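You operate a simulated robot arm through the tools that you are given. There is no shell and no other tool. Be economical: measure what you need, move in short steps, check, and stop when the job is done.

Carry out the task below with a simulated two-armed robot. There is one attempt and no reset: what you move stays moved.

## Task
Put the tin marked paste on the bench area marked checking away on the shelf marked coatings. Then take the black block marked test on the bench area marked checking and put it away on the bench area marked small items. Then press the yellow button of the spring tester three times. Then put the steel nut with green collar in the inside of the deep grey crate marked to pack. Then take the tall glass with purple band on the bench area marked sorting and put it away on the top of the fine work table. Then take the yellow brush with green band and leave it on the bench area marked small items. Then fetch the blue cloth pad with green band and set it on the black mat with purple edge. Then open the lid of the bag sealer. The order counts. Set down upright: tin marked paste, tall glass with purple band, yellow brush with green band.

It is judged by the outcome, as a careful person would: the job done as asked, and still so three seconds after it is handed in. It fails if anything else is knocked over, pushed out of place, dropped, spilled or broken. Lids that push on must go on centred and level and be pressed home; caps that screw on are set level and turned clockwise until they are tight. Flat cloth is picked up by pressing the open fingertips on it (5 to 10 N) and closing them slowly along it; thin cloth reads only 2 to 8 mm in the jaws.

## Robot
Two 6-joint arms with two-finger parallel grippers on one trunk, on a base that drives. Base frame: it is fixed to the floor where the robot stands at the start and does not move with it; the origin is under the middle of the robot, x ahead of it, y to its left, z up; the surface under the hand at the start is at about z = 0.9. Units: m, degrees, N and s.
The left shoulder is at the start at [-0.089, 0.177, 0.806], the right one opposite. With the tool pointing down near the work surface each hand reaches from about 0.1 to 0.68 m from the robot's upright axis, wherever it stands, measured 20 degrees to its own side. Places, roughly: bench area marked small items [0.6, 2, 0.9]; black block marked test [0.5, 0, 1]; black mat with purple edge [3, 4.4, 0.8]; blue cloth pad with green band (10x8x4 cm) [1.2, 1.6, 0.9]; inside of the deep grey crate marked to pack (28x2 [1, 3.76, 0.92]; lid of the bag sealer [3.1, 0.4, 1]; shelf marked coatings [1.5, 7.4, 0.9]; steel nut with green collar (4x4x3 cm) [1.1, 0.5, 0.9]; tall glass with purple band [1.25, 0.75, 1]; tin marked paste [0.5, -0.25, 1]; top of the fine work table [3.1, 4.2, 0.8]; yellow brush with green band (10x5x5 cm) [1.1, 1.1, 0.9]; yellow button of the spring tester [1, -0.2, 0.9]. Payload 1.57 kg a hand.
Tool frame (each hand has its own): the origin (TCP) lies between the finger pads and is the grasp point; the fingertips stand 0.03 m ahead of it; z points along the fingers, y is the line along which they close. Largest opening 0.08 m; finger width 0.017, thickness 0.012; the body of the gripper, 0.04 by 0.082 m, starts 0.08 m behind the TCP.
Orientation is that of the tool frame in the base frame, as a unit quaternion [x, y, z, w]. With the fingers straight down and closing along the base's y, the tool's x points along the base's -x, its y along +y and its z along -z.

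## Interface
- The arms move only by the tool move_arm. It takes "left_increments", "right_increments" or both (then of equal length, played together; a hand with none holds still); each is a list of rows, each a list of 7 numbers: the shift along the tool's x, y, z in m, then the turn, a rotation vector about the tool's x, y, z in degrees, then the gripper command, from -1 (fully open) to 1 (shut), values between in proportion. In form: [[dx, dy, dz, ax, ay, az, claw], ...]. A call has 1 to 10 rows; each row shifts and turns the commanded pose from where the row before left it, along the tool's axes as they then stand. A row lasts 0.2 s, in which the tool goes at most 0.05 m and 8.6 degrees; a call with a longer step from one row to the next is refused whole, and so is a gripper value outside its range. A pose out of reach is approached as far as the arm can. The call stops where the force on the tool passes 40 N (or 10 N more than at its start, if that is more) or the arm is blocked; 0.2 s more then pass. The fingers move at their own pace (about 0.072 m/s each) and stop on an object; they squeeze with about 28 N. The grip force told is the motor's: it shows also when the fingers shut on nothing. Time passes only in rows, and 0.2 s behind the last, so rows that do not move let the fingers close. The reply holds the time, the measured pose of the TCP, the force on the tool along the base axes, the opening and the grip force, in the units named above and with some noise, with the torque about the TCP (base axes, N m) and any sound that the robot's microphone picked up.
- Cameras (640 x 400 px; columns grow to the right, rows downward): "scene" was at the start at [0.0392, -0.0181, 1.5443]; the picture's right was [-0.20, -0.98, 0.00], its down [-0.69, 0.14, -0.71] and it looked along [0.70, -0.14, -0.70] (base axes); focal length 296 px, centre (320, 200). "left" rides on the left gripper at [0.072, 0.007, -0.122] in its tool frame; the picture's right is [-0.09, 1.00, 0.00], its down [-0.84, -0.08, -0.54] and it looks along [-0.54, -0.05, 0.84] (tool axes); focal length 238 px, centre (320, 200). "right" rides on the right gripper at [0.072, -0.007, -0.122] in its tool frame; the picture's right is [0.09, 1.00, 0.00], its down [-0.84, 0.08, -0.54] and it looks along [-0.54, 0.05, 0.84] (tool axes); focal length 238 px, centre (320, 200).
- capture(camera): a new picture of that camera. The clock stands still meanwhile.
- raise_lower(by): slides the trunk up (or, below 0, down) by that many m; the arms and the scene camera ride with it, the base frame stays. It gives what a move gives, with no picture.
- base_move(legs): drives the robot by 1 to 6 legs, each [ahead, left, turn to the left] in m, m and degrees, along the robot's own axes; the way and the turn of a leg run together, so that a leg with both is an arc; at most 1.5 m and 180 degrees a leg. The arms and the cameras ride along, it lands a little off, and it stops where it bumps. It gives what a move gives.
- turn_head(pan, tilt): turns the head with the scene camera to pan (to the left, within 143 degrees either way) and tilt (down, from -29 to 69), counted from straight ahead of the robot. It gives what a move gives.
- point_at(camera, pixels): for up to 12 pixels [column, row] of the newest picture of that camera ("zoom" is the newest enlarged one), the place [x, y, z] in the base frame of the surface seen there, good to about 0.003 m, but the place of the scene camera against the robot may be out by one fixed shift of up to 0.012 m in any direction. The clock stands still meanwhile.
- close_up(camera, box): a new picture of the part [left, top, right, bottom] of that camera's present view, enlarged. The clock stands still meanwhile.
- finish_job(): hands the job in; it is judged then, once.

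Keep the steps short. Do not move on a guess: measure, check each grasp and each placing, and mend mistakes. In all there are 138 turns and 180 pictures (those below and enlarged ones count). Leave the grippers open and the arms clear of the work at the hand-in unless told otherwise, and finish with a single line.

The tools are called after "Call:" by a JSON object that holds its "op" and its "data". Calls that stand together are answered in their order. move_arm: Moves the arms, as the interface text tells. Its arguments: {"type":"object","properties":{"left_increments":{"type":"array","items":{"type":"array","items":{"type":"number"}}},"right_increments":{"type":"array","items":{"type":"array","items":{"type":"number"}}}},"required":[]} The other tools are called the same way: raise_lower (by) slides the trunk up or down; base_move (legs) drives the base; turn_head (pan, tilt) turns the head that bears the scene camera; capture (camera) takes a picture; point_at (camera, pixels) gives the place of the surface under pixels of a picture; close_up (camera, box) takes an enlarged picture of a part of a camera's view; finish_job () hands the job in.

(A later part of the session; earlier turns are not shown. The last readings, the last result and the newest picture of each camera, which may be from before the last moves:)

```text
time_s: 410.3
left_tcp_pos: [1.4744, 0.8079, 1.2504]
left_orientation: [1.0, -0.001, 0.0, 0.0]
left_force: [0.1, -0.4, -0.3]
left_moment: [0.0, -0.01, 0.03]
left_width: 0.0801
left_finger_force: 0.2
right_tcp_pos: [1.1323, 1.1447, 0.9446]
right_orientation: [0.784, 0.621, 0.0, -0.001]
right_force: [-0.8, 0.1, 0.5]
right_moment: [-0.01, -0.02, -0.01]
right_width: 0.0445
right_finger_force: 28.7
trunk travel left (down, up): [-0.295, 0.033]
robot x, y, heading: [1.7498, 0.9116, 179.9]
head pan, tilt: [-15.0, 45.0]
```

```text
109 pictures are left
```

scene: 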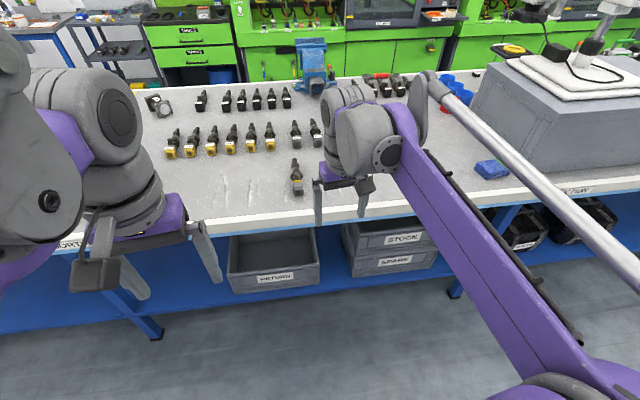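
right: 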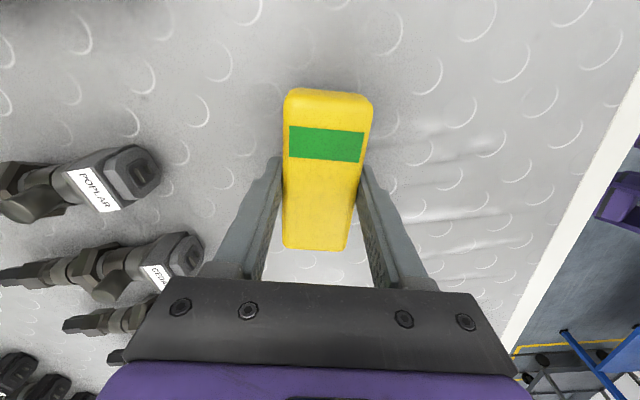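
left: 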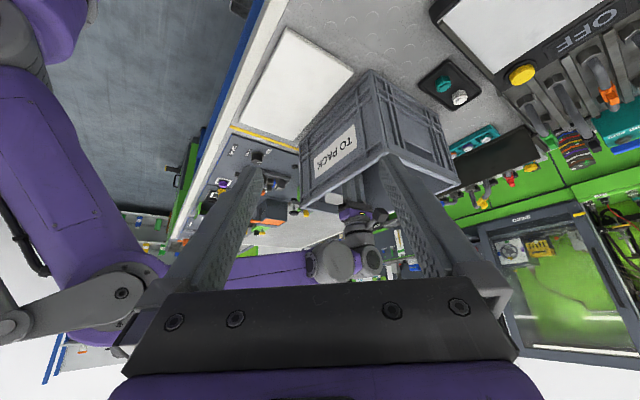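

Brush gripped (0.0445), upright. Lift, pull in, then drive around the right end again: turn to heading 0 and strafe south.

Call:
{"op": "move_arm", "data": {"right_increments": [[0, 0, -0.04, 0, 0, 0, 1], [0, 0, -0.04, 0, 0, 0, 1], [0, 0, -0.04, 0, 0, 0, 1], [0.0092, 0.039, -0.025, 0, 0, 0, 1], [0.0092, 0.039, -0.025, 0, 0, 0, 1], [0.0092, 0.039, -0.02, 0, 0, 0, 1], [0.0092, 0.039, 0, 0, 0, 0, 1], [0.0092, 0.039, 0, 0, 0, 0, 1]]}}

Call:
{"op": "base_move", "data": {"legs": [[-0.32, 0, 0], [0, 0, -90], [0, 0, -90], [0, -1.35, 0], [0, -1.3, 0]]}}

```text
time_s: 412.1
left_tcp_pos: [1.4768, 0.8072, 1.2505]
left_orientation: [1.0, 0.0, 0.0, -0.001]
left_force: [0.0, 0.4, 0.1]
left_moment: [0.02, 0.04, 0.0]
left_width: 0.0801
left_finger_force: 0.1
right_tcp_pos: [1.3345, 1.1444, 1.1354]
right_orientation: [0.784, 0.621, 0.001, -0.001]
right_force: [0.4, -0.5, -0.5]
right_moment: [-0.02, 0.03, -0.01]
right_width: 0.0444
right_finger_force: 28.3
trunk travel left (down, up): [-0.295, 0.033]
robot x, y, heading: [1.7488, 0.9139, 179.8]
head pan, tilt: [-15.0, 45.0]
```

```text
time_s: 444.6
left_tcp_pos: [2.3066, -1.609, 1.2506]
left_orientation: [0.0, 1.0, 0.0, 0.0]
left_force: [0.3, 0.1, -0.4]
left_moment: [0.04, -0.02, -0.01]
left_width: 0.0801
left_finger_force: 0.0
right_tcp_pos: [2.4486, -1.9463, 1.1337]
right_orientation: [-0.622, 0.783, 0.0, 0.0]
right_force: [-0.8, -0.5, -0.6]
right_moment: [-0.03, -0.03, 0.0]
right_width: 0.0444
right_finger_force: 27.9
trunk travel left (down, up): [-0.295, 0.033]
robot x, y, heading: [2.0329, -1.7126, -0.1]
head pan, tilt: [-15.0, 45.0]
```

Now reverse 2.4 m and strafe left 3.8 m up the front aisle.

Call:
{"op": "base_move", "data": {"legs": [[-1.2, 0, 0], [-1.2, 0, 0], [0, 1.3, 0], [0, 1.3, 0], [0, 1.2, 0]]}}

Call:
{"op": "turn_head", "data": {"pan": -10, "tilt": 35}}

Call:
{"op": "capture", "data": {"camera": "scene"}}

```text
time_s: 488.9
left_tcp_pos: [0.0646, 2.1781, 1.2495]
left_orientation: [0.028, 1.0, 0.0, 0.0]
left_force: [-0.6, 0.0, 1.2]
left_moment: [-0.01, -0.02, 0.0]
left_width: 0.0798
left_finger_force: 0.0
right_tcp_pos: [0.1854, 1.8349, 1.134]
right_orientation: [-0.6, 0.8, 0.0, 0.0]
right_force: [-0.7, -1.4, -1.0]
right_moment: [-0.03, 0.01, 0.01]
right_width: 0.0445
right_finger_force: 28.0
trunk travel left (down, up): [-0.295, 0.033]
robot x, y, heading: [-0.2158, 2.0904, -3.1]
head pan, tilt: [-15.0, 45.0]
```

```text
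time_s: 489.6
left_tcp_pos: [0.0633, 2.1805, 1.2513]
left_orientation: [0.028, 1.0, 0.001, 0.001]
left_force: [-0.1, 0.5, -0.2]
left_moment: [0.0, 0.02, 0.01]
left_width: 0.0801
left_finger_force: 0.1
right_tcp_pos: [0.1868, 1.8334, 1.1336]
right_orientation: [-0.599, 0.8, 0.001, 0.001]
right_force: [-0.9, 0.4, -1.3]
right_moment: [0.0, -0.02, 0.0]
right_width: 0.0443
right_finger_force: 28.2
trunk travel left (down, up): [-0.295, 0.033]
robot x, y, heading: [-0.2159, 2.0916, -3.0]
head pan, tilt: [-10.0, 35.0]
```

```text
108 pictures are left
```

scene: 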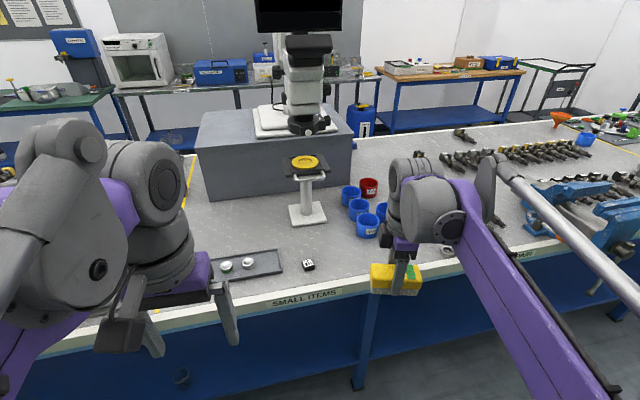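

I see the block at (307,265), stand base (307,215), cups (365,225). I measure them for the brush's spot.

Call:
{"op": "point_at", "data": {"camera": "scene", "pixels": [[307, 263], [313, 268], [292, 226], [326, 222], [290, 172], [325, 170], [305, 178], [359, 238], [366, 212], [340, 240], [330, 262], [280, 268]]}}

Call:
{"op": "close_up", "data": {"camera": "scene", "box": [250, 140, 410, 290]}}

```text
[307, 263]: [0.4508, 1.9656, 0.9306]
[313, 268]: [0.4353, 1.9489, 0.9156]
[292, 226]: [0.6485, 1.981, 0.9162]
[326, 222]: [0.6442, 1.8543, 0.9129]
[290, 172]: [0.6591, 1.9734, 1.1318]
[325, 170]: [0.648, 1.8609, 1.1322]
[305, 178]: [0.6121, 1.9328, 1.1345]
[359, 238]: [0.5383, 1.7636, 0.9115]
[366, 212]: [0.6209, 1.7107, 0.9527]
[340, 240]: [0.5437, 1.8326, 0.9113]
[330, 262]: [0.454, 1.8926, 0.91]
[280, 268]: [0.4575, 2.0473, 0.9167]
```

```text
2.67 times, centred on (330, 215) of scene
```

zoom: 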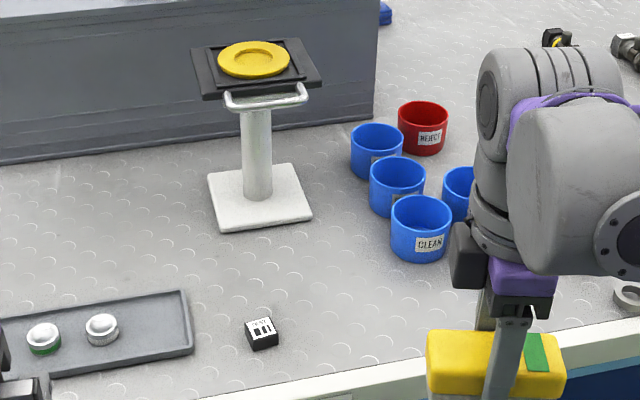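

Free spot (0.50,1.865): clear of block (y≥1.946), cups (y≤1.775) and stand (x≥0.61). I straighten and drive 0.12 ahead.

Call:
{"op": "base_move", "data": {"legs": [[0.12, 0, 3.0]]}}

```text
time_s: 490.9
left_tcp_pos: [0.1762, 2.19, 1.251]
left_orientation: [0.002, 1.0, 0.0, 0.0]
left_force: [0.2, -0.1, 0.0]
left_moment: [-0.02, -0.02, 0.01]
left_width: 0.08
left_finger_force: 0.1
right_tcp_pos: [0.3184, 1.852, 1.1343]
right_orientation: [-0.619, 0.786, 0.0, 0.0]
right_force: [0.0, -0.3, -0.8]
right_moment: [0.02, 0.03, 0.02]
right_width: 0.0445
right_finger_force: 28.6
trunk travel left (down, up): [-0.295, 0.033]
robot x, y, heading: [-0.0985, 2.0882, -0.2]
head pan, tilt: [-10.0, 35.0]
```

Move above the spot and lower to 0.949.

Call:
{"op": "move_arm", "data": {"right_increments": [[-0.0137, -0.043, 0, 0, 0, 0, 1], [-0.0137, -0.043, 0, 0, 0, 0, 1], [-0.0137, -0.043, 0, 0, 0, 0, 1], [-0.0137, -0.043, 0, 0, 0, 0, 1], [0, 0, 0.04, 0, 0, 0, 1], [0, 0, 0.04, 0, 0, 0, 1], [0, 0, 0.04, 0, 0, 0, 1], [0, 0, 0.04, 0, 0, 0, 1], [0, 0, 0.02, 0, 0, 0, 1], [0, 0, 0.005, 0, 0, 0, 1]]}}

Call:
{"op": "move_arm", "data": {"right_increments": [[0, 0, 0.002, 0, 0, 0, 1], [0, 0, 0.002, 0, 0, 0, 1], [0, 0, 0, 0, 0, 0, 1]]}}

```text
time_s: 493.1
left_tcp_pos: [0.1769, 2.1897, 1.2511]
left_orientation: [0.003, 1.0, 0.0, -0.001]
left_force: [-0.7, 0.1, 0.3]
left_moment: [0.04, 0.01, -0.03]
left_width: 0.0805
left_finger_force: 0.0
right_tcp_pos: [0.4976, 1.8624, 0.949]
right_orientation: [-0.619, 0.786, 0.0, 0.0]
right_force: [-0.7, 0.3, -0.3]
right_moment: [-0.02, 0.01, 0.02]
right_width: 0.0445
right_finger_force: 27.7
trunk travel left (down, up): [-0.295, 0.033]
robot x, y, heading: [-0.0965, 2.0871, -0.2]
head pan, tilt: [-10.0, 35.0]
```

```text
time_s: 493.9
left_tcp_pos: [0.1767, 2.1891, 1.2515]
left_orientation: [0.003, 1.0, 0.001, 0.001]
left_force: [-0.5, 0.4, 0.4]
left_moment: [0.0, -0.02, -0.02]
left_width: 0.0801
left_finger_force: 0.1
right_tcp_pos: [0.4973, 1.8645, 0.946]
right_orientation: [-0.619, 0.785, 0.0, 0.001]
right_force: [0.1, -1.0, -0.4]
right_moment: [-0.03, -0.03, 0.02]
right_width: 0.0444
right_finger_force: 27.6
trunk travel left (down, up): [-0.295, 0.033]
robot x, y, heading: [-0.0977, 2.0875, -0.3]
head pan, tilt: [-10.0, 35.0]
```

Two more 1 mm steps until contact.

Call:
{"op": "move_arm", "data": {"right_increments": [[0, 0, 0.001, 0, 0, 0, 1], [0, 0, 0.001, 0, 0, 0, 1], [0, 0, 0, 0, 0, 0, 1]]}}

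```text
time_s: 494.7
left_tcp_pos: [0.1756, 2.1906, 1.2511]
left_orientation: [0.003, 1.0, 0.0, 0.0]
left_force: [-0.6, -0.3, -0.6]
left_moment: [0.01, -0.04, 0.02]
left_width: 0.08
left_finger_force: 0.1
right_tcp_pos: [0.4974, 1.8651, 0.9458]
right_orientation: [-0.619, 0.785, -0.002, 0.0]
right_force: [4.9, -1.4, 17.5]
right_moment: [-0.15, 0.0, 0.01]
right_width: 0.0442
right_finger_force: 28.1
trunk travel left (down, up): [-0.295, 0.033]
robot x, y, heading: [-0.0932, 2.0892, -0.3]
head pan, tilt: [-10.0, 35.0]
```

Contact (17 N). Ease up 1.5 mm, open, rise, look.

Call:
{"op": "move_arm", "data": {"right_increments": [[0, 0, -0.0015, 0, 0, 0, 1], [0, 0, 0, 0, 0, 0, -0.8], [0, 0, 0, 0, 0, 0, -0.8], [0, 0, 0, 0, 0, 0, -0.8], [0, 0, -0.03, 0, 0, 0, -0.8], [0, 0, -0.04, 0, 0, 0, -0.8], [0, 0, -0.04, 0, 0, 0, -0.8], [0, 0, -0.04, 0, 0, 0, -0.8], [0, 0, -0.04, 0, 0, 0, -1]]}}

Call:
{"op": "capture", "data": {"camera": "right"}}

```text
time_s: 496.7
left_tcp_pos: [0.1774, 2.1899, 1.2513]
left_orientation: [0.003, 1.0, 0.0, 0.0]
left_force: [0.2, 0.4, -0.3]
left_moment: [-0.02, 0.0, 0.03]
left_width: 0.0799
left_finger_force: 0.1
right_tcp_pos: [0.5005, 1.8645, 1.1352]
right_orientation: [-0.62, 0.785, 0.0, -0.001]
right_force: [-0.4, -0.1, 0.2]
right_moment: [0.0, -0.03, 0.02]
right_width: 0.0801
right_finger_force: 0.1
trunk travel left (down, up): [-0.295, 0.033]
robot x, y, heading: [-0.0995, 2.0808, -0.3]
head pan, tilt: [-10.0, 35.0]
```

```text
106 pictures are left
```

right: 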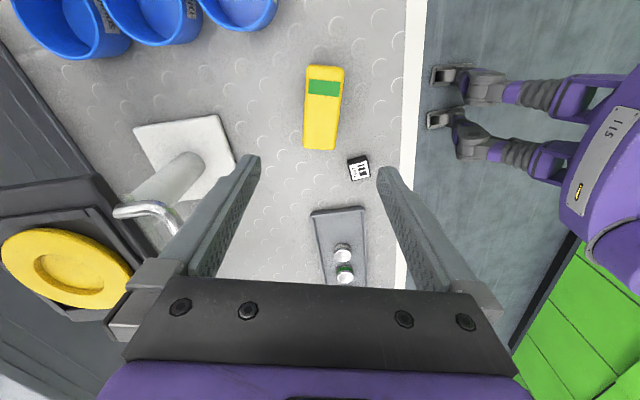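

Brush stands upright. Next the pad: retract the hand and drive around the right end again.

Call:
{"op": "move_arm", "data": {"right_increments": [[0.0094, 0.039, -0.01, 0, 0, 0, -1], [0.0094, 0.039, 0, 0, 0, 0, -1], [0.0094, 0.039, 0, 0, 0, 0, -1], [0.0094, 0.039, 0, 0, 0, 0, -1], [0.0094, 0.039, 0, 0, 0, 0, -1]]}}

Call:
{"op": "base_move", "data": {"legs": [[-0.26, 0, 0.3], [0, -1.3, 0], [0, -1.3, 0], [0, -1.22, 0]]}}

```text
time_s: 497.9
left_tcp_pos: [0.1755, 2.1909, 1.2507]
left_orientation: [0.003, 1.0, -0.001, 0.0]
left_force: [-0.8, 0.0, -0.8]
left_moment: [-0.03, -0.02, -0.05]
left_width: 0.0801
left_finger_force: 0.0
right_tcp_pos: [0.2935, 1.8637, 1.1446]
right_orientation: [-0.62, 0.785, -0.001, 0.0]
right_force: [-1.2, -0.1, 0.0]
right_moment: [0.01, -0.03, 0.02]
right_width: 0.0804
right_finger_force: 0.0
trunk travel left (down, up): [-0.295, 0.033]
robot x, y, heading: [-0.1021, 2.0884, -0.3]
head pan, tilt: [-10.0, 35.0]
```

```text
time_s: 532.8
left_tcp_pos: [-0.0479, -1.6365, 1.2507]
left_orientation: [-0.007, 1.0, 0.001, 0.0]
left_force: [0.1, -0.1, 0.6]
left_moment: [0.0, 0.03, 0.0]
left_width: 0.08
left_finger_force: 0.0
right_tcp_pos: [0.0761, -1.9604, 1.1435]
right_orientation: [-0.627, 0.779, 0.0, 0.0]
right_force: [0.2, -0.5, 0.2]
right_moment: [-0.03, -0.01, -0.02]
right_width: 0.08
right_finger_force: 0.1
trunk travel left (down, up): [-0.295, 0.033]
robot x, y, heading: [-0.3212, -1.7479, 0.6]
head pan, tilt: [-10.0, 35.0]
```

On the way: forward 2.4, strafe left 3.1, turn 180°.

Call:
{"op": "base_move", "data": {"legs": [[1.2, 0, -0.6], [1.2, 0, 0], [0, 1.05, 0], [0, 1.05, 0], [0, 1.0, 0], [0, 0, 179.5]]}}

Call:
{"op": "turn_head", "data": {"pan": -15, "tilt": 40}}

Call:
{"op": "capture", "data": {"camera": "scene"}}

```text
time_s: 578.6
left_tcp_pos: [1.7981, 1.2606, 1.2514]
left_orientation: [1.0, -0.023, -0.001, 0.0]
left_force: [0.1, 0.9, -0.7]
left_moment: [0.0, 0.02, 0.01]
left_width: 0.0799
left_finger_force: 0.1
right_tcp_pos: [1.6913, 1.5907, 1.145]
right_orientation: [0.797, 0.604, 0.0, 0.0]
right_force: [-0.2, 0.2, 0.2]
right_moment: [-0.02, -0.02, -0.02]
right_width: 0.0801
right_finger_force: 0.1
trunk travel left (down, up): [-0.295, 0.033]
robot x, y, heading: [2.0775, 1.3538, 177.2]
head pan, tilt: [-10.0, 35.0]
```

```text
time_s: 579.3
left_tcp_pos: [1.7975, 1.2611, 1.2509]
left_orientation: [1.0, -0.022, 0.0, 0.0]
left_force: [0.5, 0.1, -0.5]
left_moment: [0.01, 0.0, 0.01]
left_width: 0.08
left_finger_force: 0.0
right_tcp_pos: [1.6922, 1.5921, 1.1445]
right_orientation: [0.797, 0.604, 0.0, 0.0]
right_force: [0.6, 0.1, 0.4]
right_moment: [-0.01, 0.0, 0.02]
right_width: 0.0799
right_finger_force: 0.1
trunk travel left (down, up): [-0.295, 0.033]
robot x, y, heading: [2.0727, 1.3528, 177.6]
head pan, tilt: [-15.0, 40.0]
```

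```text
105 pictures are left
```

scene: 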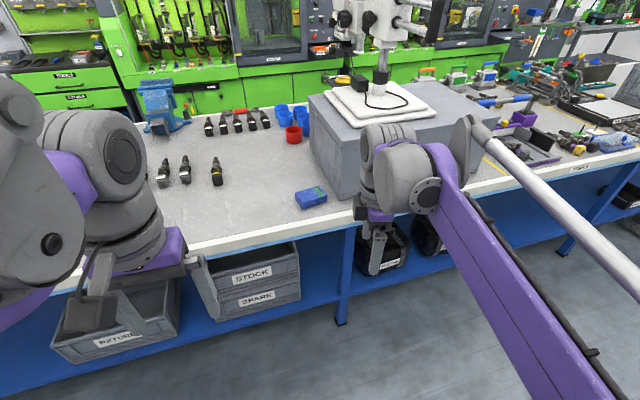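

Pad at (311,197), next to the grey block on its right. I zoom and measure it.

Call:
{"op": "close_up", "data": {"camera": "scene", "box": [270, 165, 350, 225]}}

Call:
{"op": "point_at", "data": {"camera": "zoom", "pixels": [[215, 220], [345, 165], [430, 240], [290, 300], [310, 235], [290, 325], [210, 270], [435, 270], [360, 320], [480, 160], [250, 200], [400, 185]]}}

```text
6.67 times, centred on (310, 195) of scene
```

zoom: 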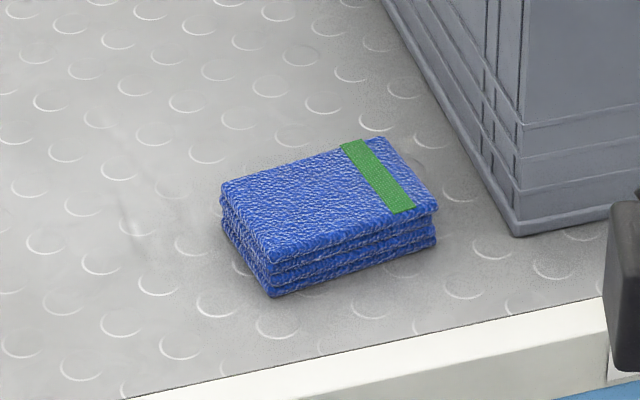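

```text
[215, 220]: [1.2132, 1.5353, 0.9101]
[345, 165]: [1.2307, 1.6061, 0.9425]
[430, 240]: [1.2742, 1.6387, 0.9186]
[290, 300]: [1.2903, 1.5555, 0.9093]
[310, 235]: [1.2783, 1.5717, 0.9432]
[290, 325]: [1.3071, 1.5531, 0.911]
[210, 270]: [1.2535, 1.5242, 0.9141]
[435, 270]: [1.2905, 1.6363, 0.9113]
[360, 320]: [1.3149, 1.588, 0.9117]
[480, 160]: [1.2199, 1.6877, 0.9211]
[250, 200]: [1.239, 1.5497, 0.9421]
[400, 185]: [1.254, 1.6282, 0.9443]
```

Call:
{"op": "point_at", "data": {"camera": "zoom", "pixels": [[227, 192], [380, 143], [430, 207], [268, 256], [270, 285], [430, 235], [350, 225], [350, 250], [350, 268], [225, 230]]}}

Call:
{"op": "base_move", "data": {"legs": [[0.3, 0, 2.5]]}}

Call:
{"op": "capture", "data": {"camera": "right"}}

```text
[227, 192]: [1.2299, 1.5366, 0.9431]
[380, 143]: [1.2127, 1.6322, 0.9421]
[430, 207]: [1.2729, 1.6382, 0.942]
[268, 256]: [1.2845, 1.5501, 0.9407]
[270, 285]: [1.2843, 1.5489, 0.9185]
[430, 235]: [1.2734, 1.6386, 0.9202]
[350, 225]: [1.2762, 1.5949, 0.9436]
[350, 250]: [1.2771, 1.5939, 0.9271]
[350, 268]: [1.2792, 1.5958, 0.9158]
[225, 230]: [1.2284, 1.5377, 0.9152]
```

```text
time_s: 581.4
left_tcp_pos: [1.5027, 1.2556, 1.2505]
left_orientation: [1.0, -0.001, 0.0, 0.0]
left_force: [-0.3, 1.4, -0.9]
left_moment: [0.0, -0.01, 0.01]
left_width: 0.08
left_finger_force: 0.0
right_tcp_pos: [1.3837, 1.5806, 1.145]
right_orientation: [0.783, 0.621, -0.001, 0.0]
right_force: [-0.4, -0.4, -0.5]
right_moment: [-0.01, 0.05, -0.01]
right_width: 0.0799
right_finger_force: 0.0
trunk travel left (down, up): [-0.295, 0.033]
robot x, y, heading: [1.7765, 1.3598, 179.9]
head pan, tilt: [-15.0, 40.0]
```

```text
103 pictures are left
```

right: 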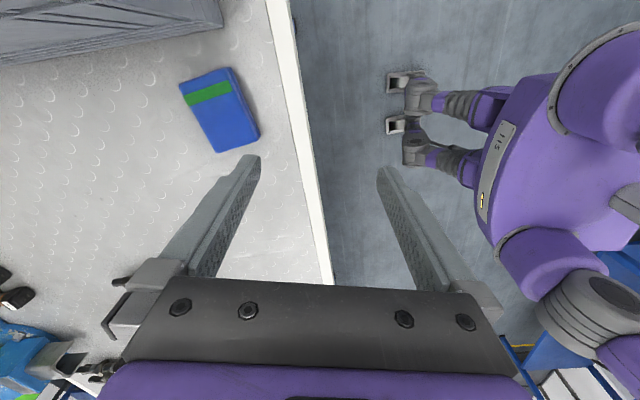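

Pad footprint ≈0.10×0.06, centre (1.250,1.589), top ≈0.93; its short side fits in the jaws. I turn the hand -23° more and go above it.

Call:
{"op": "move_arm", "data": {"right_increments": [[0, 0, 0, 0, 0, -7.7, -1], [0, 0, 0, 0, 0, -7.7, -1], [0, 0, 0, 0, 0, -7.7, -1], [0.0078, -0.0326, 0.026, 0, 0, 0, -1], [0.0078, -0.0326, 0.026, 0, 0, 0, -1], [0.0078, -0.0326, 0.026, 0, 0, 0, -1], [0.0078, -0.0326, 0.026, 0, 0, 0, -1]]}}

Call:
{"op": "capture", "data": {"camera": "right"}}

```text
time_s: 583.0
left_tcp_pos: [1.5016, 1.2559, 1.2518]
left_orientation: [1.0, -0.001, 0.001, 0.0]
left_force: [0.6, -0.5, -0.7]
left_moment: [-0.05, -0.04, -0.01]
left_width: 0.0799
left_finger_force: 0.1
right_tcp_pos: [1.2475, 1.5888, 1.0377]
right_orientation: [0.643, 0.766, 0.0, 0.0]
right_force: [0.3, 0.4, -0.5]
right_moment: [0.0, -0.01, 0.0]
right_width: 0.0799
right_finger_force: 0.1
trunk travel left (down, up): [-0.295, 0.033]
robot x, y, heading: [1.7737, 1.3602, 179.9]
head pan, tilt: [-15.0, 40.0]
```

```text
102 pictures are left
```

right: 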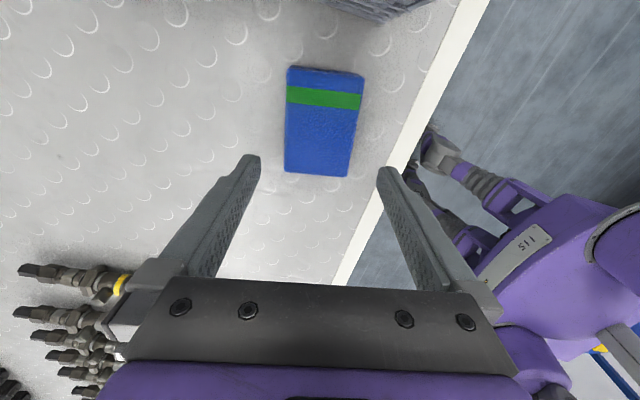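

Pad is ≈4° clockwise in view. I measure its top with this camera.

Call:
{"op": "point_at", "data": {"camera": "right", "pixels": [[292, 78], [358, 82], [346, 168], [288, 164], [322, 120], [284, 120], [357, 122], [270, 120], [370, 122]]}}

```text
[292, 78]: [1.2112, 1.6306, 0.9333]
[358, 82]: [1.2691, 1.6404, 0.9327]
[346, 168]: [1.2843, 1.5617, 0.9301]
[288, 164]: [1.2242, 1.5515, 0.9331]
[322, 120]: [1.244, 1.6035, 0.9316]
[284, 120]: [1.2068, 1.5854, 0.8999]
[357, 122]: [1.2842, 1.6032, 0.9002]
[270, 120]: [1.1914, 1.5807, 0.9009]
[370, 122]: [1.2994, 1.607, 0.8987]
```

Aligned at 10°. Centre (1.247,1.596). Descend to 0.934 and close slowly.

Call:
{"op": "move_arm", "data": {"right_increments": [[0.007, 0.001, 0.03, 0, 0, 0, -1], [0, 0, 0.03, 0, 0, 0, -1], [0, 0, 0.025, 0, 0, 0, -1], [0, 0, 0.0185, 0, 0, 0, -1], [0, 0, 0, 0, 0, 0, -0.6], [0, 0, 0, 0, 0, 0, -0.2], [0, 0, 0, 0, 0, 0, 0.2], [0, 0, 0, 0, 0, 0, 0.6], [0, 0, 0, 0, 0, 0, 1], [0, 0, 0, 0, 0, 0, 1]]}}

Call:
{"op": "capture", "data": {"camera": "right"}}

```text
time_s: 583.7
left_tcp_pos: [1.5028, 1.2531, 1.2505]
left_orientation: [1.0, -0.001, 0.001, 0.0]
left_force: [-0.2, -0.6, 0.5]
left_moment: [-0.01, 0.07, -0.03]
left_width: 0.0801
left_finger_force: 0.1
right_tcp_pos: [1.2487, 1.5912, 0.9719]
right_orientation: [0.641, 0.768, -0.001, 0.001]
right_force: [-2.7, -8.0, -5.1]
right_moment: [0.72, -0.41, 0.33]
right_width: 0.0799
right_finger_force: 0.1
trunk travel left (down, up): [-0.295, 0.033]
robot x, y, heading: [1.7758, 1.3631, -180.2]
head pan, tilt: [-15.0, 40.0]
stopped in row 3 (right hand): the force on the tool passed its limit at 56 N (the readings are from after the stop); the commanded pose is now the measured one
```

```text
101 pictures are left
```

right: 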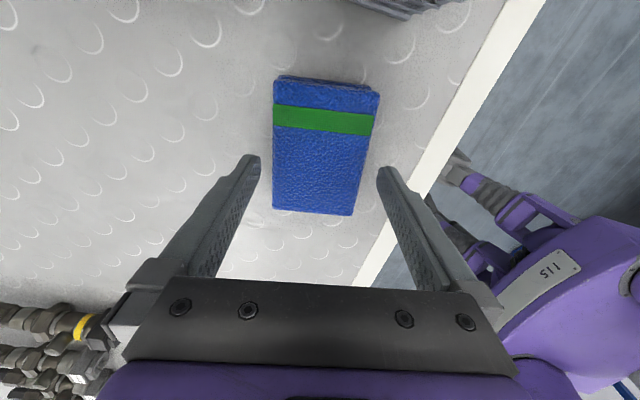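

The hand's camera side struck the grey block beside the pad (force along -y). I rise, move 4 cm away from it, and turn the hand 180° so the camera points to the free side.

Call:
{"op": "move_arm", "data": {"right_increments": [[-0.01, 0, -0.005, 0, 0, 0, -1], [-0.03, 0, -0.03, 0, 0, 0, -1], [0, 0, -0.04, 0, 0, 0, -1], [0, 0, -0.04, 0, 0, 0, -1], [0, 0, 0, 0, 0, 8.57, -1], [0, 0, 0, 0, 0, 8.57, -1], [0, 0, 0, 0, 0, 8.57, -1], [0, 0, 0, 0, 0, 8.57, -1], [0, 0, 0, 0, 0, 8.57, -1], [0, 0, 0, 0, 0, 8.57, -1]]}}

Call:
{"op": "move_arm", "data": {"right_increments": [[0, 0, 0, 0, 0, 8.57, -1], [0, 0, 0, 0, 0, 8.57, -1], [0, 0, 0, 0, 0, 8.57, -1], [0, 0, 0, 0, 0, 8.57, -1], [0, 0, 0, 0, 0, 8.57, -1], [0, 0, 0, 0, 0, 8.57, -1], [0, 0, 0, 0, 0, 8.57, -1], [0, 0, 0, 0, 0, 8.57, -1], [0, 0, 0, 0, 0, 8.57, -1], [0, 0, 0, 0, 0, 8.57, -1]]}}

Call:
{"op": "move_arm", "data": {"right_increments": [[0, 0, 0, 0, 0, 8.5, -1], [0, 0, 0, 0, 0, 0, -1]]}}

Call:
{"op": "capture", "data": {"camera": "scene"}}

Call:
{"op": "capture", "data": {"camera": "right"}}

```text
time_s: 585.9
left_tcp_pos: [1.5028, 1.2551, 1.2504]
left_orientation: [1.0, 0.001, 0.0, 0.0]
left_force: [-0.2, 0.3, 0.1]
left_moment: [-0.03, 0.0, 0.04]
left_width: 0.0802
left_finger_force: 0.0
right_tcp_pos: [1.2558, 1.5557, 1.0865]
right_orientation: [0.911, 0.412, 0.0, 0.002]
right_force: [0.9, 0.2, -0.4]
right_moment: [-0.02, 0.04, -0.01]
right_width: 0.0801
right_finger_force: 0.0
trunk travel left (down, up): [-0.295, 0.033]
robot x, y, heading: [1.7779, 1.3577, 179.9]
head pan, tilt: [-15.0, 40.0]
```

```text
time_s: 588.1
left_tcp_pos: [1.5026, 1.2547, 1.2499]
left_orientation: [1.0, 0.0, 0.0, 0.0]
left_force: [0.1, 0.6, -0.7]
left_moment: [-0.01, -0.02, 0.01]
left_width: 0.0801
left_finger_force: 0.0
right_tcp_pos: [1.2558, 1.5539, 1.0873]
right_orientation: [0.948, -0.318, 0.001, 0.001]
right_force: [0.0, 0.9, -0.5]
right_moment: [-0.02, -0.04, 0.01]
right_width: 0.08
right_finger_force: 0.0
trunk travel left (down, up): [-0.295, 0.033]
robot x, y, heading: [1.7784, 1.3586, 179.9]
head pan, tilt: [-15.0, 40.0]
```

```text
time_s: 588.7
left_tcp_pos: [1.5034, 1.2555, 1.2504]
left_orientation: [1.0, 0.0, 0.0, 0.001]
left_force: [0.7, -1.1, -0.9]
left_moment: [0.02, 0.0, 0.01]
left_width: 0.0802
left_finger_force: 0.1
right_tcp_pos: [1.2562, 1.5544, 1.0873]
right_orientation: [0.922, -0.388, 0.001, 0.001]
right_force: [-0.1, 0.1, -0.1]
right_moment: [0.02, -0.02, 0.03]
right_width: 0.0802
right_finger_force: 0.0
trunk travel left (down, up): [-0.295, 0.033]
robot x, y, heading: [1.778, 1.3601, 179.9]
head pan, tilt: [-15.0, 40.0]
```

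```text
100 pictures are left
```

scene: 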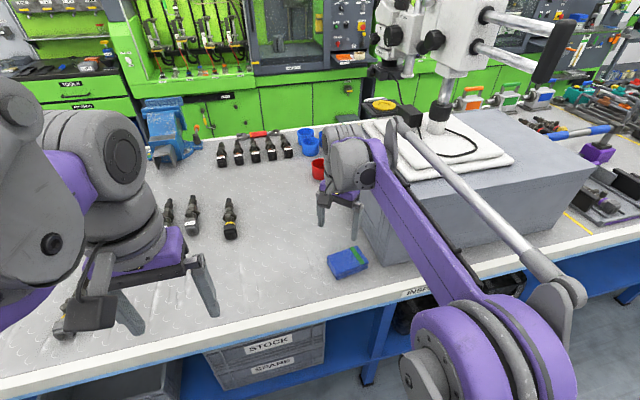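

```text
99 pictures are left
```

right: 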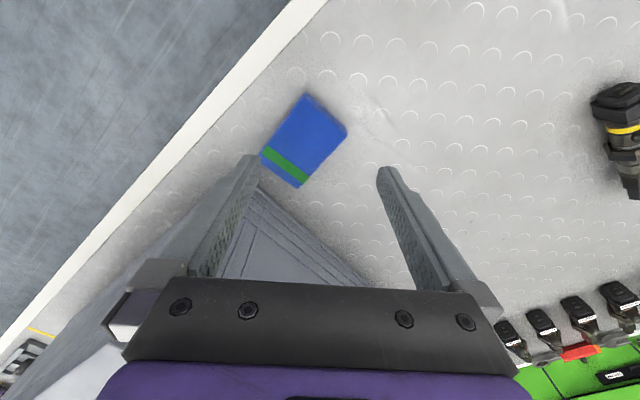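

I measure the grey block: its near corner, top edges, and the forearm above it.

Call:
{"op": "point_at", "data": {"camera": "scene", "pixels": [[363, 198], [390, 260], [388, 205], [440, 250], [375, 230], [400, 210], [420, 230], [350, 165], [345, 270], [470, 225], [460, 262], [355, 205]]}}

Call:
{"op": "point_at", "data": {"camera": "right", "pixels": [[300, 103], [342, 130], [300, 180], [266, 152], [305, 140], [275, 190], [350, 280], [230, 265], [300, 240]]}}

Call:
{"op": "close_up", "data": {"camera": "scene", "box": [300, 110, 500, 290]}}

```text
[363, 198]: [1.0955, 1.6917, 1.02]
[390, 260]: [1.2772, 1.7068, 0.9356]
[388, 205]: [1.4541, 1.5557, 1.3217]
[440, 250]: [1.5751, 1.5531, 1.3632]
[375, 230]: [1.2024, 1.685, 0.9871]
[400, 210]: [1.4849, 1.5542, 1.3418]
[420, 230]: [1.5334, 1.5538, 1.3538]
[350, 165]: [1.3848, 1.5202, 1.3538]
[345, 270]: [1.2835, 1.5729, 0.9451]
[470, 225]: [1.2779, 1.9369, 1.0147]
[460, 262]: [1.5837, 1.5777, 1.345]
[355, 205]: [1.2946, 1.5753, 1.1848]
```

```text
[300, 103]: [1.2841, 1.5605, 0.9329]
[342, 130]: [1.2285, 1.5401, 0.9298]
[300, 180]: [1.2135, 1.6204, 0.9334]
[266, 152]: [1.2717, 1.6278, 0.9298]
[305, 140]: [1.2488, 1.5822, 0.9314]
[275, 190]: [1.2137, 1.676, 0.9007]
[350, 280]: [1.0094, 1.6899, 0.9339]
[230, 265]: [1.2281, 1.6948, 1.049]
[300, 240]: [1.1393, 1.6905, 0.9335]
```

```text
2.22 times, centred on (400, 200) of scene
```

zoom: 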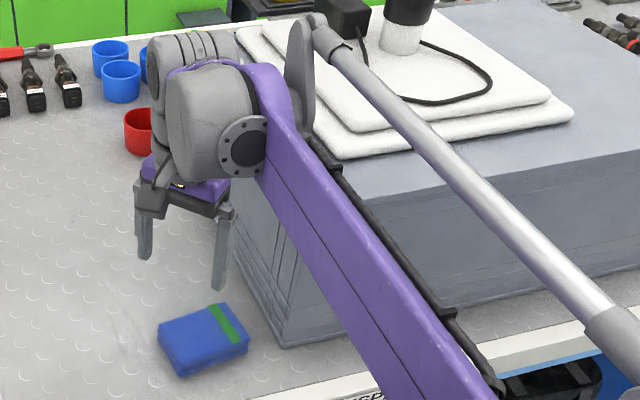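

The block's side is at y≥1.685; the hand had its camera there. Pad is still at centre (1.2495,1.587). I finish the turn (+34°), centre at y 1.585, go to 1.03.

Call:
{"op": "move_arm", "data": {"right_increments": [[0, 0, 0, 0, 0, 8.5, -1], [0, 0, 0, 0, 0, 8.5, -1], [0, 0, 0, 0, 0, 8.5, -1], [0, 0, 0, 0, 0, 8.5, -1], [-0.0313, 0.0011, 0.02, 0, 0, 0, -1], [0, 0, 0.037, 0, 0, 0, -1]]}}

Call:
{"op": "capture", "data": {"camera": "right"}}

```text
time_s: 590.1
left_tcp_pos: [1.5028, 1.2539, 1.2512]
left_orientation: [1.0, 0.001, 0.0, -0.001]
left_force: [0.3, -1.1, 0.0]
left_moment: [0.01, 0.01, -0.02]
left_width: 0.0801
left_finger_force: 0.0
right_tcp_pos: [1.2491, 1.5856, 1.0308]
right_orientation: [0.768, -0.64, 0.001, 0.001]
right_force: [-0.7, 0.4, 0.6]
right_moment: [0.02, 0.0, 0.01]
right_width: 0.0798
right_finger_force: 0.0
trunk travel left (down, up): [-0.295, 0.033]
robot x, y, heading: [1.7777, 1.357, 180.0]
head pan, tilt: [-15.0, 40.0]
```

```text
97 pictures are left
```

right: 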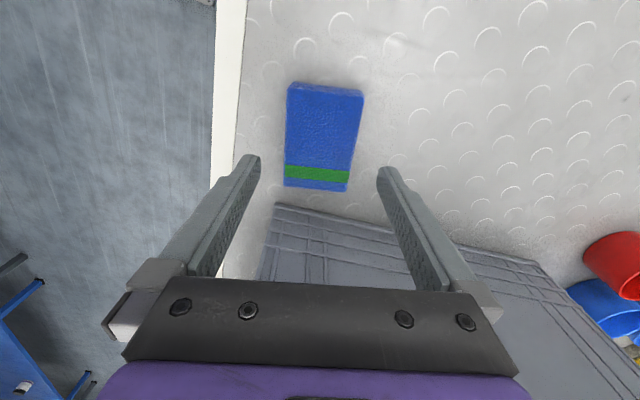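

Well placed. Descend 0.096 m and close slowly.

Call:
{"op": "move_arm", "data": {"right_increments": [[0, 0, 0.03, 0, 0, 0, -1], [0, 0, 0.03, 0, 0, 0, -1], [0, 0, 0.02, 0, 0, 0, -1], [0, 0, 0.016, 0, 0, 0, -1], [0, 0, 0, 0, 0, 0, -0.7], [0, 0, 0, 0, 0, 0, -0.4], [0, 0, 0, 0, 0, 0, 0], [0, 0, 0, 0, 0, 0, 0.5], [0, 0, 0, 0, 0, 0, 1], [0, 0, 0, 0, 0, 0, 1]]}}

Call:
{"op": "capture", "data": {"camera": "right"}}

```text
time_s: 592.3
left_tcp_pos: [1.5027, 1.2551, 1.2508]
left_orientation: [1.0, 0.0, -0.001, -0.001]
left_force: [0.0, -0.5, -0.5]
left_moment: [0.05, -0.04, 0.0]
left_width: 0.08
left_finger_force: 0.0
right_tcp_pos: [1.2486, 1.5859, 0.9349]
right_orientation: [0.769, -0.639, 0.001, 0.001]
right_force: [-0.7, -0.1, 0.1]
right_moment: [-0.03, 0.06, -0.02]
right_width: 0.0689
right_finger_force: 28.1
trunk travel left (down, up): [-0.295, 0.033]
robot x, y, heading: [1.7808, 1.3601, 180.0]
head pan, tilt: [-15.0, 40.0]
```

```text
96 pictures are left
```

right: 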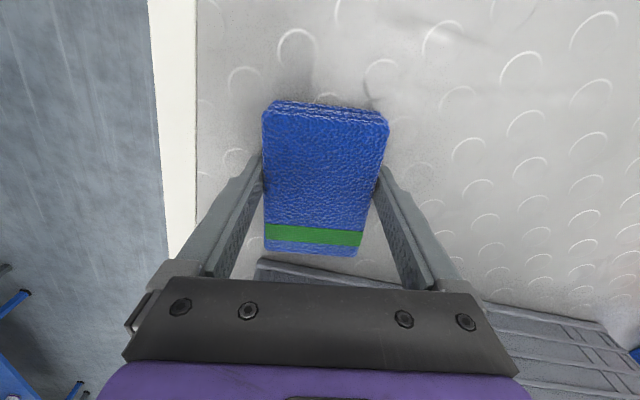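

Pad gripped (0.069). Lift straight 0.2, pull in 0.16, check, then drive to the mat.

Call:
{"op": "move_arm", "data": {"right_increments": [[0, 0, -0.02, 0, 0, 0, 1], [0, 0, -0.03, 0, 0, 0, 1], [0, 0, -0.04, 0, 0, 0, 1], [0, 0, -0.04, 0, 0, 0, 1], [0, 0, -0.04, 0, 0, 0, 1], [0, 0, -0.03, 0, 0, 0, 1], [0.0072, -0.0394, 0, 0, 0, 0, 1], [0.0072, -0.0394, 0, 0, 0, 0, 1], [0.0072, -0.0394, 0, 0, 0, 0, 1], [0.0072, -0.0394, 0, 0, 0, 0, 1]]}}

Call:
{"op": "capture", "data": {"camera": "right"}}

```text
time_s: 594.5
left_tcp_pos: [1.5045, 1.2541, 1.2509]
left_orientation: [1.0, -0.001, 0.001, 0.001]
left_force: [-0.1, 0.0, 0.2]
left_moment: [-0.02, 0.0, 0.01]
left_width: 0.0801
left_finger_force: 0.2
right_tcp_pos: [1.4131, 1.5844, 1.1367]
right_orientation: [0.769, -0.64, 0.0, 0.001]
right_force: [0.6, 0.4, -0.9]
right_moment: [-0.01, 0.01, 0.0]
right_width: 0.0688
right_finger_force: 27.9
trunk travel left (down, up): [-0.295, 0.033]
robot x, y, heading: [1.7741, 1.3593, 179.9]
head pan, tilt: [-15.0, 40.0]
```

```text
95 pictures are left
```

right: 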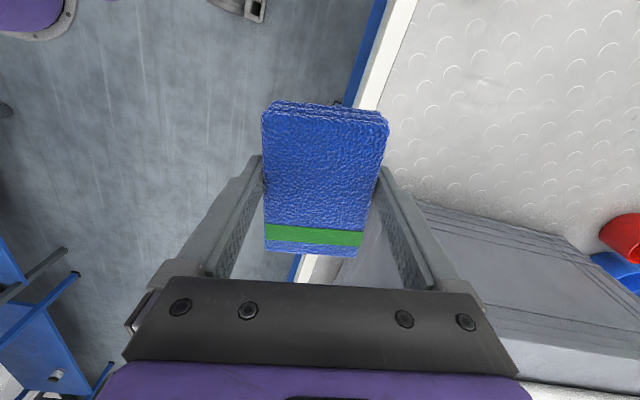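

Pad held whole. Drive to the mat.

Call:
{"op": "base_move", "data": {"legs": [[-0.32, 0, 0], [0, 0, -90], [1.1, 0, 0], [1.1, 0, 0], [1.0, 0, 0], [0, 0, -88]]}}

Call:
{"op": "turn_head", "data": {"pan": -10, "tilt": 45}}

Call:
{"op": "capture", "data": {"camera": "scene"}}

```text
time_s: 619.5
left_tcp_pos: [2.4054, 4.6608, 1.2509]
left_orientation: [0.001, 1.0, 0.0, 0.0]
left_force: [0.8, 0.0, -0.3]
left_moment: [0.01, 0.0, 0.01]
left_width: 0.0803
left_finger_force: 0.1
right_tcp_pos: [2.4977, 4.3294, 1.134]
right_orientation: [0.64, 0.768, 0.001, -0.001]
right_force: [-0.8, -0.4, -0.9]
right_moment: [0.02, 0.0, 0.01]
right_width: 0.0688
right_finger_force: 28.0
trunk travel left (down, up): [-0.295, 0.033]
robot x, y, heading: [2.131, 4.559, -0.2]
head pan, tilt: [-15.0, 40.0]
```

```text
time_s: 620.2
left_tcp_pos: [2.4068, 4.6604, 1.2511]
left_orientation: [0.0, 1.0, 0.0, 0.0]
left_force: [-0.1, 0.2, -0.1]
left_moment: [0.03, 0.0, 0.02]
left_width: 0.0799
left_finger_force: 0.1
right_tcp_pos: [2.4979, 4.3301, 1.1345]
right_orientation: [0.64, 0.768, 0.001, -0.001]
right_force: [0.4, -0.1, -1.1]
right_moment: [0.0, 0.0, 0.0]
right_width: 0.0689
right_finger_force: 28.3
trunk travel left (down, up): [-0.295, 0.033]
robot x, y, heading: [2.1312, 4.5582, -0.1]
head pan, tilt: [-10.0, 45.0]
```

```text
94 pictures are left
```

scene: 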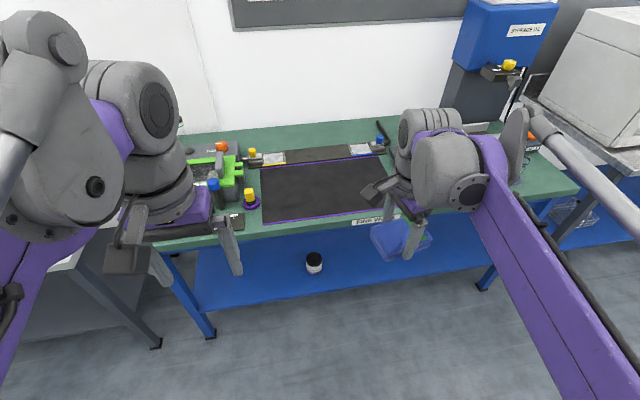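

Mat in front at (325,187). I measure it, then drive 0.28 ahead.

Call:
{"op": "point_at", "data": {"camera": "scene", "pixels": [[264, 218], [262, 170], [375, 157], [310, 185], [350, 190], [355, 212], [350, 222]]}}

Call:
{"op": "base_move", "data": {"legs": [[0.28, 0, 0.2]]}}

Call:
{"op": "capture", "data": {"camera": "scene"}}

```text
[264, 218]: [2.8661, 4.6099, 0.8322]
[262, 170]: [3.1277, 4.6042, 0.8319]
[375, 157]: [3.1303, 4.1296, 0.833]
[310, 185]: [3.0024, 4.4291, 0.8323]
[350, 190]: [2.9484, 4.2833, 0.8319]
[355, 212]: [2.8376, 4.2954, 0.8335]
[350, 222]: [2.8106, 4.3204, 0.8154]
```

```text
time_s: 622.1
left_tcp_pos: [2.6823, 4.6637, 1.2511]
left_orientation: [-0.003, 1.0, 0.0, 0.0]
left_force: [-0.3, 0.3, -0.1]
left_moment: [-0.02, 0.01, 0.03]
left_width: 0.08
left_finger_force: 0.0
right_tcp_pos: [2.7764, 4.3332, 1.1339]
right_orientation: [0.637, 0.77, 0.001, 0.0]
right_force: [-1.1, -0.7, -1.0]
right_moment: [-0.02, 0.01, 0.0]
right_width: 0.0688
right_finger_force: 28.2
trunk travel left (down, up): [-0.295, 0.033]
robot x, y, heading: [2.4058, 4.5566, 0.4]
head pan, tilt: [-10.0, 45.0]
```

```text
93 pictures are left
```

scene: 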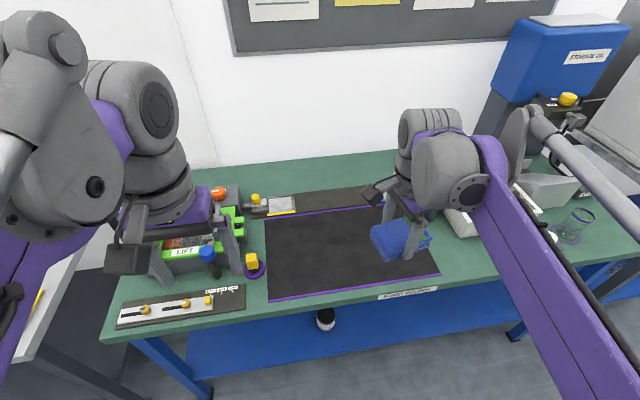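

Mat centre (2.985,4.365), z≈0.82. I go over it and lower to ≈0.87.

Call:
{"op": "move_arm", "data": {"right_increments": [[-0.002, 0.039, 0, 0, 0, 0, 1], [-0.002, 0.039, 0, 0, 0, 0, 1], [-0.002, 0.039, 0, 0, 0, 0, 1], [-0.002, 0.039, 0, 0, 0, 0, 1], [-0.002, 0.039, 0, 0, 0, 0, 1], [0, 0, 0.045, 0, 0, 0, 1], [0, 0, 0.045, 0, 0, 0, 1], [0, 0, 0.045, 0, 0, 0, 1], [0, 0, 0.045, 0, 0, 0, 1], [0, 0, 0.045, 0, 0, 0, 1]]}}

Call:
{"op": "move_arm", "data": {"right_increments": [[0, 0, 0.03, 0, 0, 0, 1], [0, 0, 0.01, 0, 0, 0, 1], [0, 0, 0.004, 0, 0, 0, 1], [0, 0, 0.003, 0, 0, 0, 1], [0, 0, 0.002, 0, 0, 0, 1], [0, 0, 0, 0, 0, 0, 1]]}}

```text
time_s: 624.3
left_tcp_pos: [2.684, 4.6625, 1.2501]
left_orientation: [-0.002, 1.0, 0.0, -0.001]
left_force: [0.0, 0.4, -0.5]
left_moment: [0.0, 0.02, 0.0]
left_width: 0.0801
left_finger_force: 0.1
right_tcp_pos: [2.9693, 4.3614, 0.9097]
right_orientation: [0.637, 0.771, 0.001, -0.001]
right_force: [-0.1, -0.1, 0.4]
right_moment: [0.0, 0.02, -0.02]
right_width: 0.0688
right_finger_force: 28.3
trunk travel left (down, up): [-0.295, 0.033]
robot x, y, heading: [2.4112, 4.5564, 0.4]
head pan, tilt: [-10.0, 45.0]
```

```text
time_s: 625.7
left_tcp_pos: [2.6829, 4.6635, 1.2508]
left_orientation: [-0.003, 1.0, -0.001, 0.0]
left_force: [-0.1, 0.7, 0.6]
left_moment: [-0.01, 0.01, 0.05]
left_width: 0.0802
left_finger_force: 0.1
right_tcp_pos: [2.9693, 4.3622, 0.8613]
right_orientation: [0.637, 0.771, 0.0, 0.0]
right_force: [-0.4, 0.2, -1.1]
right_moment: [0.0, -0.01, 0.03]
right_width: 0.069
right_finger_force: 27.9
trunk travel left (down, up): [-0.295, 0.033]
robot x, y, heading: [2.4128, 4.5578, 0.0]
head pan, tilt: [-10.0, 45.0]
```

Call:
{"op": "move_arm", "data": {"right_increments": [[0, 0, 0.0015, 0, 0, 0, 1], [0, 0, 0.001, 0, 0, 0, 1], [0, 0, 0.001, 0, 0, 0, 1], [0, 0, 0, 0, 0, 0, 1]]}}

```text
time_s: 626.7
left_tcp_pos: [2.6837, 4.6636, 1.2507]
left_orientation: [-0.002, 1.0, 0.0, 0.0]
left_force: [-0.1, 0.0, -0.3]
left_moment: [0.0, -0.01, -0.02]
left_width: 0.08
left_finger_force: 0.2
right_tcp_pos: [2.9699, 4.3606, 0.8569]
right_orientation: [0.637, 0.771, 0.001, 0.001]
right_force: [-0.1, 0.8, 0.3]
right_moment: [0.01, -0.03, -0.05]
right_width: 0.0689
right_finger_force: 28.0
trunk travel left (down, up): [-0.295, 0.033]
robot x, y, heading: [2.4118, 4.5612, 0.4]
head pan, tilt: [-10.0, 45.0]
```

Near contact (weight gone to +0.3). One more mm, then open and rise.

Call:
{"op": "move_arm", "data": {"right_increments": [[0, 0, 0.001, 0, 0, 0, 1], [0, 0, 0, 0, 0, 0, 0.5], [0, 0, 0, 0, 0, 0, -1], [0, 0, 0, 0, 0, 0, -1], [0, 0, 0, 0, 0, 0, -1], [0, 0, -0.03, 0, 0, 0, -1], [0, 0, -0.04, 0, 0, 0, -1], [0, 0, -0.04, 0, 0, 0, -1], [0, 0, -0.04, 0, 0, 0, -1], [0, 0, -0.04, 0, 0, 0, -1]]}}

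Call:
{"op": "capture", "data": {"camera": "right"}}

```text
time_s: 628.9
left_tcp_pos: [2.6829, 4.6634, 1.2515]
left_orientation: [-0.003, 1.0, 0.001, 0.001]
left_force: [0.5, -0.5, -0.6]
left_moment: [0.01, 0.03, -0.01]
left_width: 0.0799
left_finger_force: 0.0
right_tcp_pos: [2.9708, 4.3602, 1.0465]
right_orientation: [0.638, 0.77, 0.001, -0.001]
right_force: [0.1, -0.1, 0.7]
right_moment: [0.0, 0.02, -0.01]
right_width: 0.0799
right_finger_force: 0.0
trunk travel left (down, up): [-0.295, 0.033]
robot x, y, heading: [2.4113, 4.5581, 0.3]
head pan, tilt: [-10.0, 45.0]
```

```text
92 pictures are left
```

right: 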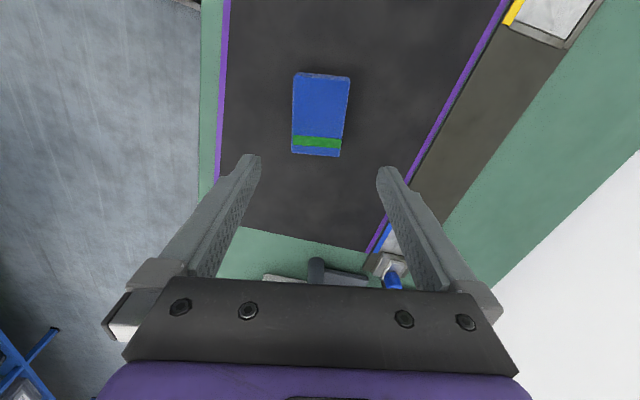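

The pad lies on the mat. Now retract, straighten the hand, and drive to the bag sealer (3.1,0.4).

Call:
{"op": "move_arm", "data": {"right_increments": [[0, -0.02, -0.03, 0, 0, 0, -1], [0, -0.035, -0.02, 0, 0, 0, -1], [0, -0.04, 0, 0, 0, 0, -1], [0, -0.04, 0, 0, 0, 0, -1], [0, -0.04, 0, 0, 0, 0, -1]]}}

Call:
{"op": "move_arm", "data": {"right_increments": [[0, 0, 0, 0, 0, -8, -1], [0, 0, 0, 0, 0, -8, -1], [0, 0, 0, 0, 0, -8, -1], [0, 0, 0, 0, 0, -8, -1], [0, 0, 0, 0, 0, -8, -1], [0, 0, 0, 0, 0, -8, -1], [0, 0, 0, 0, 0, -8, -1], [0, 0, 0, 0, 0, -8, -1], [0, 0, 0, 0, 0, -8, -1], [0, 0, 0, 0, 0, -8, -1]]}}

Call:
{"op": "base_move", "data": {"legs": [[-0.32, 0, -0.3], [0, -1.3, 0], [0, -1.3, 0], [0, -1.3, 0]]}}

Call:
{"op": "turn_head", "data": {"pan": -10, "tilt": 30}}

Call:
{"op": "capture", "data": {"camera": "scene"}}

```text
time_s: 630.1
left_tcp_pos: [2.6815, 4.6639, 1.2507]
left_orientation: [-0.002, 1.0, 0.0, 0.0]
left_force: [-0.1, 0.4, -0.1]
left_moment: [-0.03, -0.01, 0.01]
left_width: 0.0799
left_finger_force: 0.1
right_tcp_pos: [2.7957, 4.3286, 1.0967]
right_orientation: [0.636, 0.771, 0.002, 0.0]
right_force: [-0.7, -0.5, 0.1]
right_moment: [-0.01, -0.04, 0.01]
right_width: 0.0801
right_finger_force: 0.1
trunk travel left (down, up): [-0.295, 0.033]
robot x, y, heading: [2.4102, 4.5583, 0.3]
head pan, tilt: [-10.0, 45.0]
```

```text
time_s: 632.3
left_tcp_pos: [2.6822, 4.6641, 1.2516]
left_orientation: [-0.002, 1.0, 0.001, 0.0]
left_force: [0.7, -0.4, 0.2]
left_moment: [-0.03, -0.02, 0.0]
left_width: 0.0799
left_finger_force: 0.1
right_tcp_pos: [2.7973, 4.3286, 1.0955]
right_orientation: [-0.008, 1.0, 0.001, 0.0]
right_force: [-0.2, -0.3, -0.2]
right_moment: [0.0, -0.01, 0.0]
right_width: 0.0801
right_finger_force: 0.0
trunk travel left (down, up): [-0.295, 0.033]
robot x, y, heading: [2.4094, 4.5563, 0.0]
head pan, tilt: [-10.0, 45.0]
```

```text
time_s: 667.6
left_tcp_pos: [2.4093, 0.8201, 1.2509]
left_orientation: [-0.017, 1.0, 0.0, 0.0]
left_force: [-0.5, 0.4, -0.3]
left_moment: [0.01, -0.02, 0.03]
left_width: 0.0801
left_finger_force: 0.1
right_tcp_pos: [2.5349, 0.4873, 1.0946]
right_orientation: [-0.021, 1.0, 0.0, 0.0]
right_force: [-0.2, -0.2, 0.2]
right_moment: [-0.01, -0.01, -0.02]
right_width: 0.0799
right_finger_force: 0.0
trunk travel left (down, up): [-0.295, 0.033]
robot x, y, heading: [2.1416, 0.7057, 2.1]
head pan, tilt: [-10.0, 45.0]
```

```text
time_s: 668.4
left_tcp_pos: [2.4097, 0.8199, 1.2501]
left_orientation: [-0.016, 1.0, 0.001, 0.0]
left_force: [-0.1, -0.6, 0.3]
left_moment: [-0.03, -0.04, 0.01]
left_width: 0.08
left_finger_force: 0.1
right_tcp_pos: [2.5339, 0.4871, 1.0956]
right_orientation: [-0.021, 1.0, 0.001, 0.0]
right_force: [0.2, 0.4, 0.4]
right_moment: [0.01, -0.02, 0.01]
right_width: 0.0802
right_finger_force: 0.0
trunk travel left (down, up): [-0.295, 0.033]
robot x, y, heading: [2.1406, 0.7097, 1.6]
head pan, tilt: [-10.0, 30.0]
```

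```text
91 pictures are left
```

scene: 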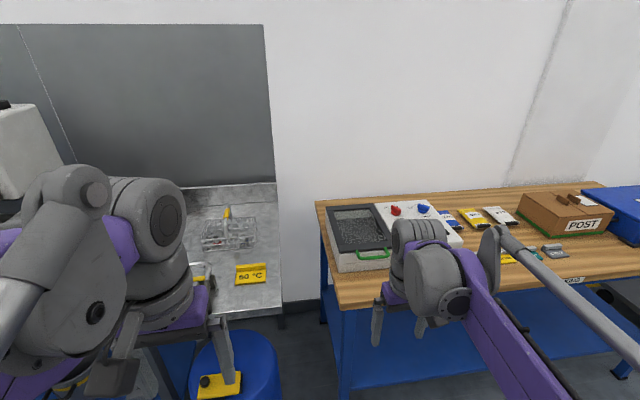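

I see the bag sealer at (385,228) with a dark lid and a green handle (372,254). Zoom and measure.

Call:
{"op": "close_up", "data": {"camera": "scene", "box": [310, 180, 470, 300]}}

Call:
{"op": "point_at", "data": {"camera": "zoom", "pixels": [[190, 296], [310, 280], [250, 285], [95, 125], [255, 100], [110, 275], [300, 255], [180, 190], [150, 330], [280, 320], [250, 300], [350, 120]]}}

```text
3.33 times, centred on (390, 240) of scene
```

zoom: 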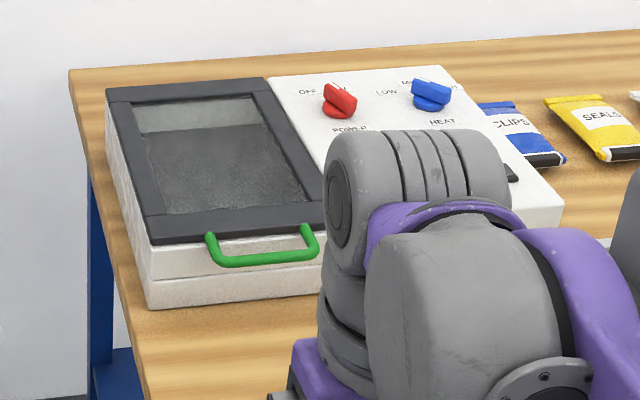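

```text
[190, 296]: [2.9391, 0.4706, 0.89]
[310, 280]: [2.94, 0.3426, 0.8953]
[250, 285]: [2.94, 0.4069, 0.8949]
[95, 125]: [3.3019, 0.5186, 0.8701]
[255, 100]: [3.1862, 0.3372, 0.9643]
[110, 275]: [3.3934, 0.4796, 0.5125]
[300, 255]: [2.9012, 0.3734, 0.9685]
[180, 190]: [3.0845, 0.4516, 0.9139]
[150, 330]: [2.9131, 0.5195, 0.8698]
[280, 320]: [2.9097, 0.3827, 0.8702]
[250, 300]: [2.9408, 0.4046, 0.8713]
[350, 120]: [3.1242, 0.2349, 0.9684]
```

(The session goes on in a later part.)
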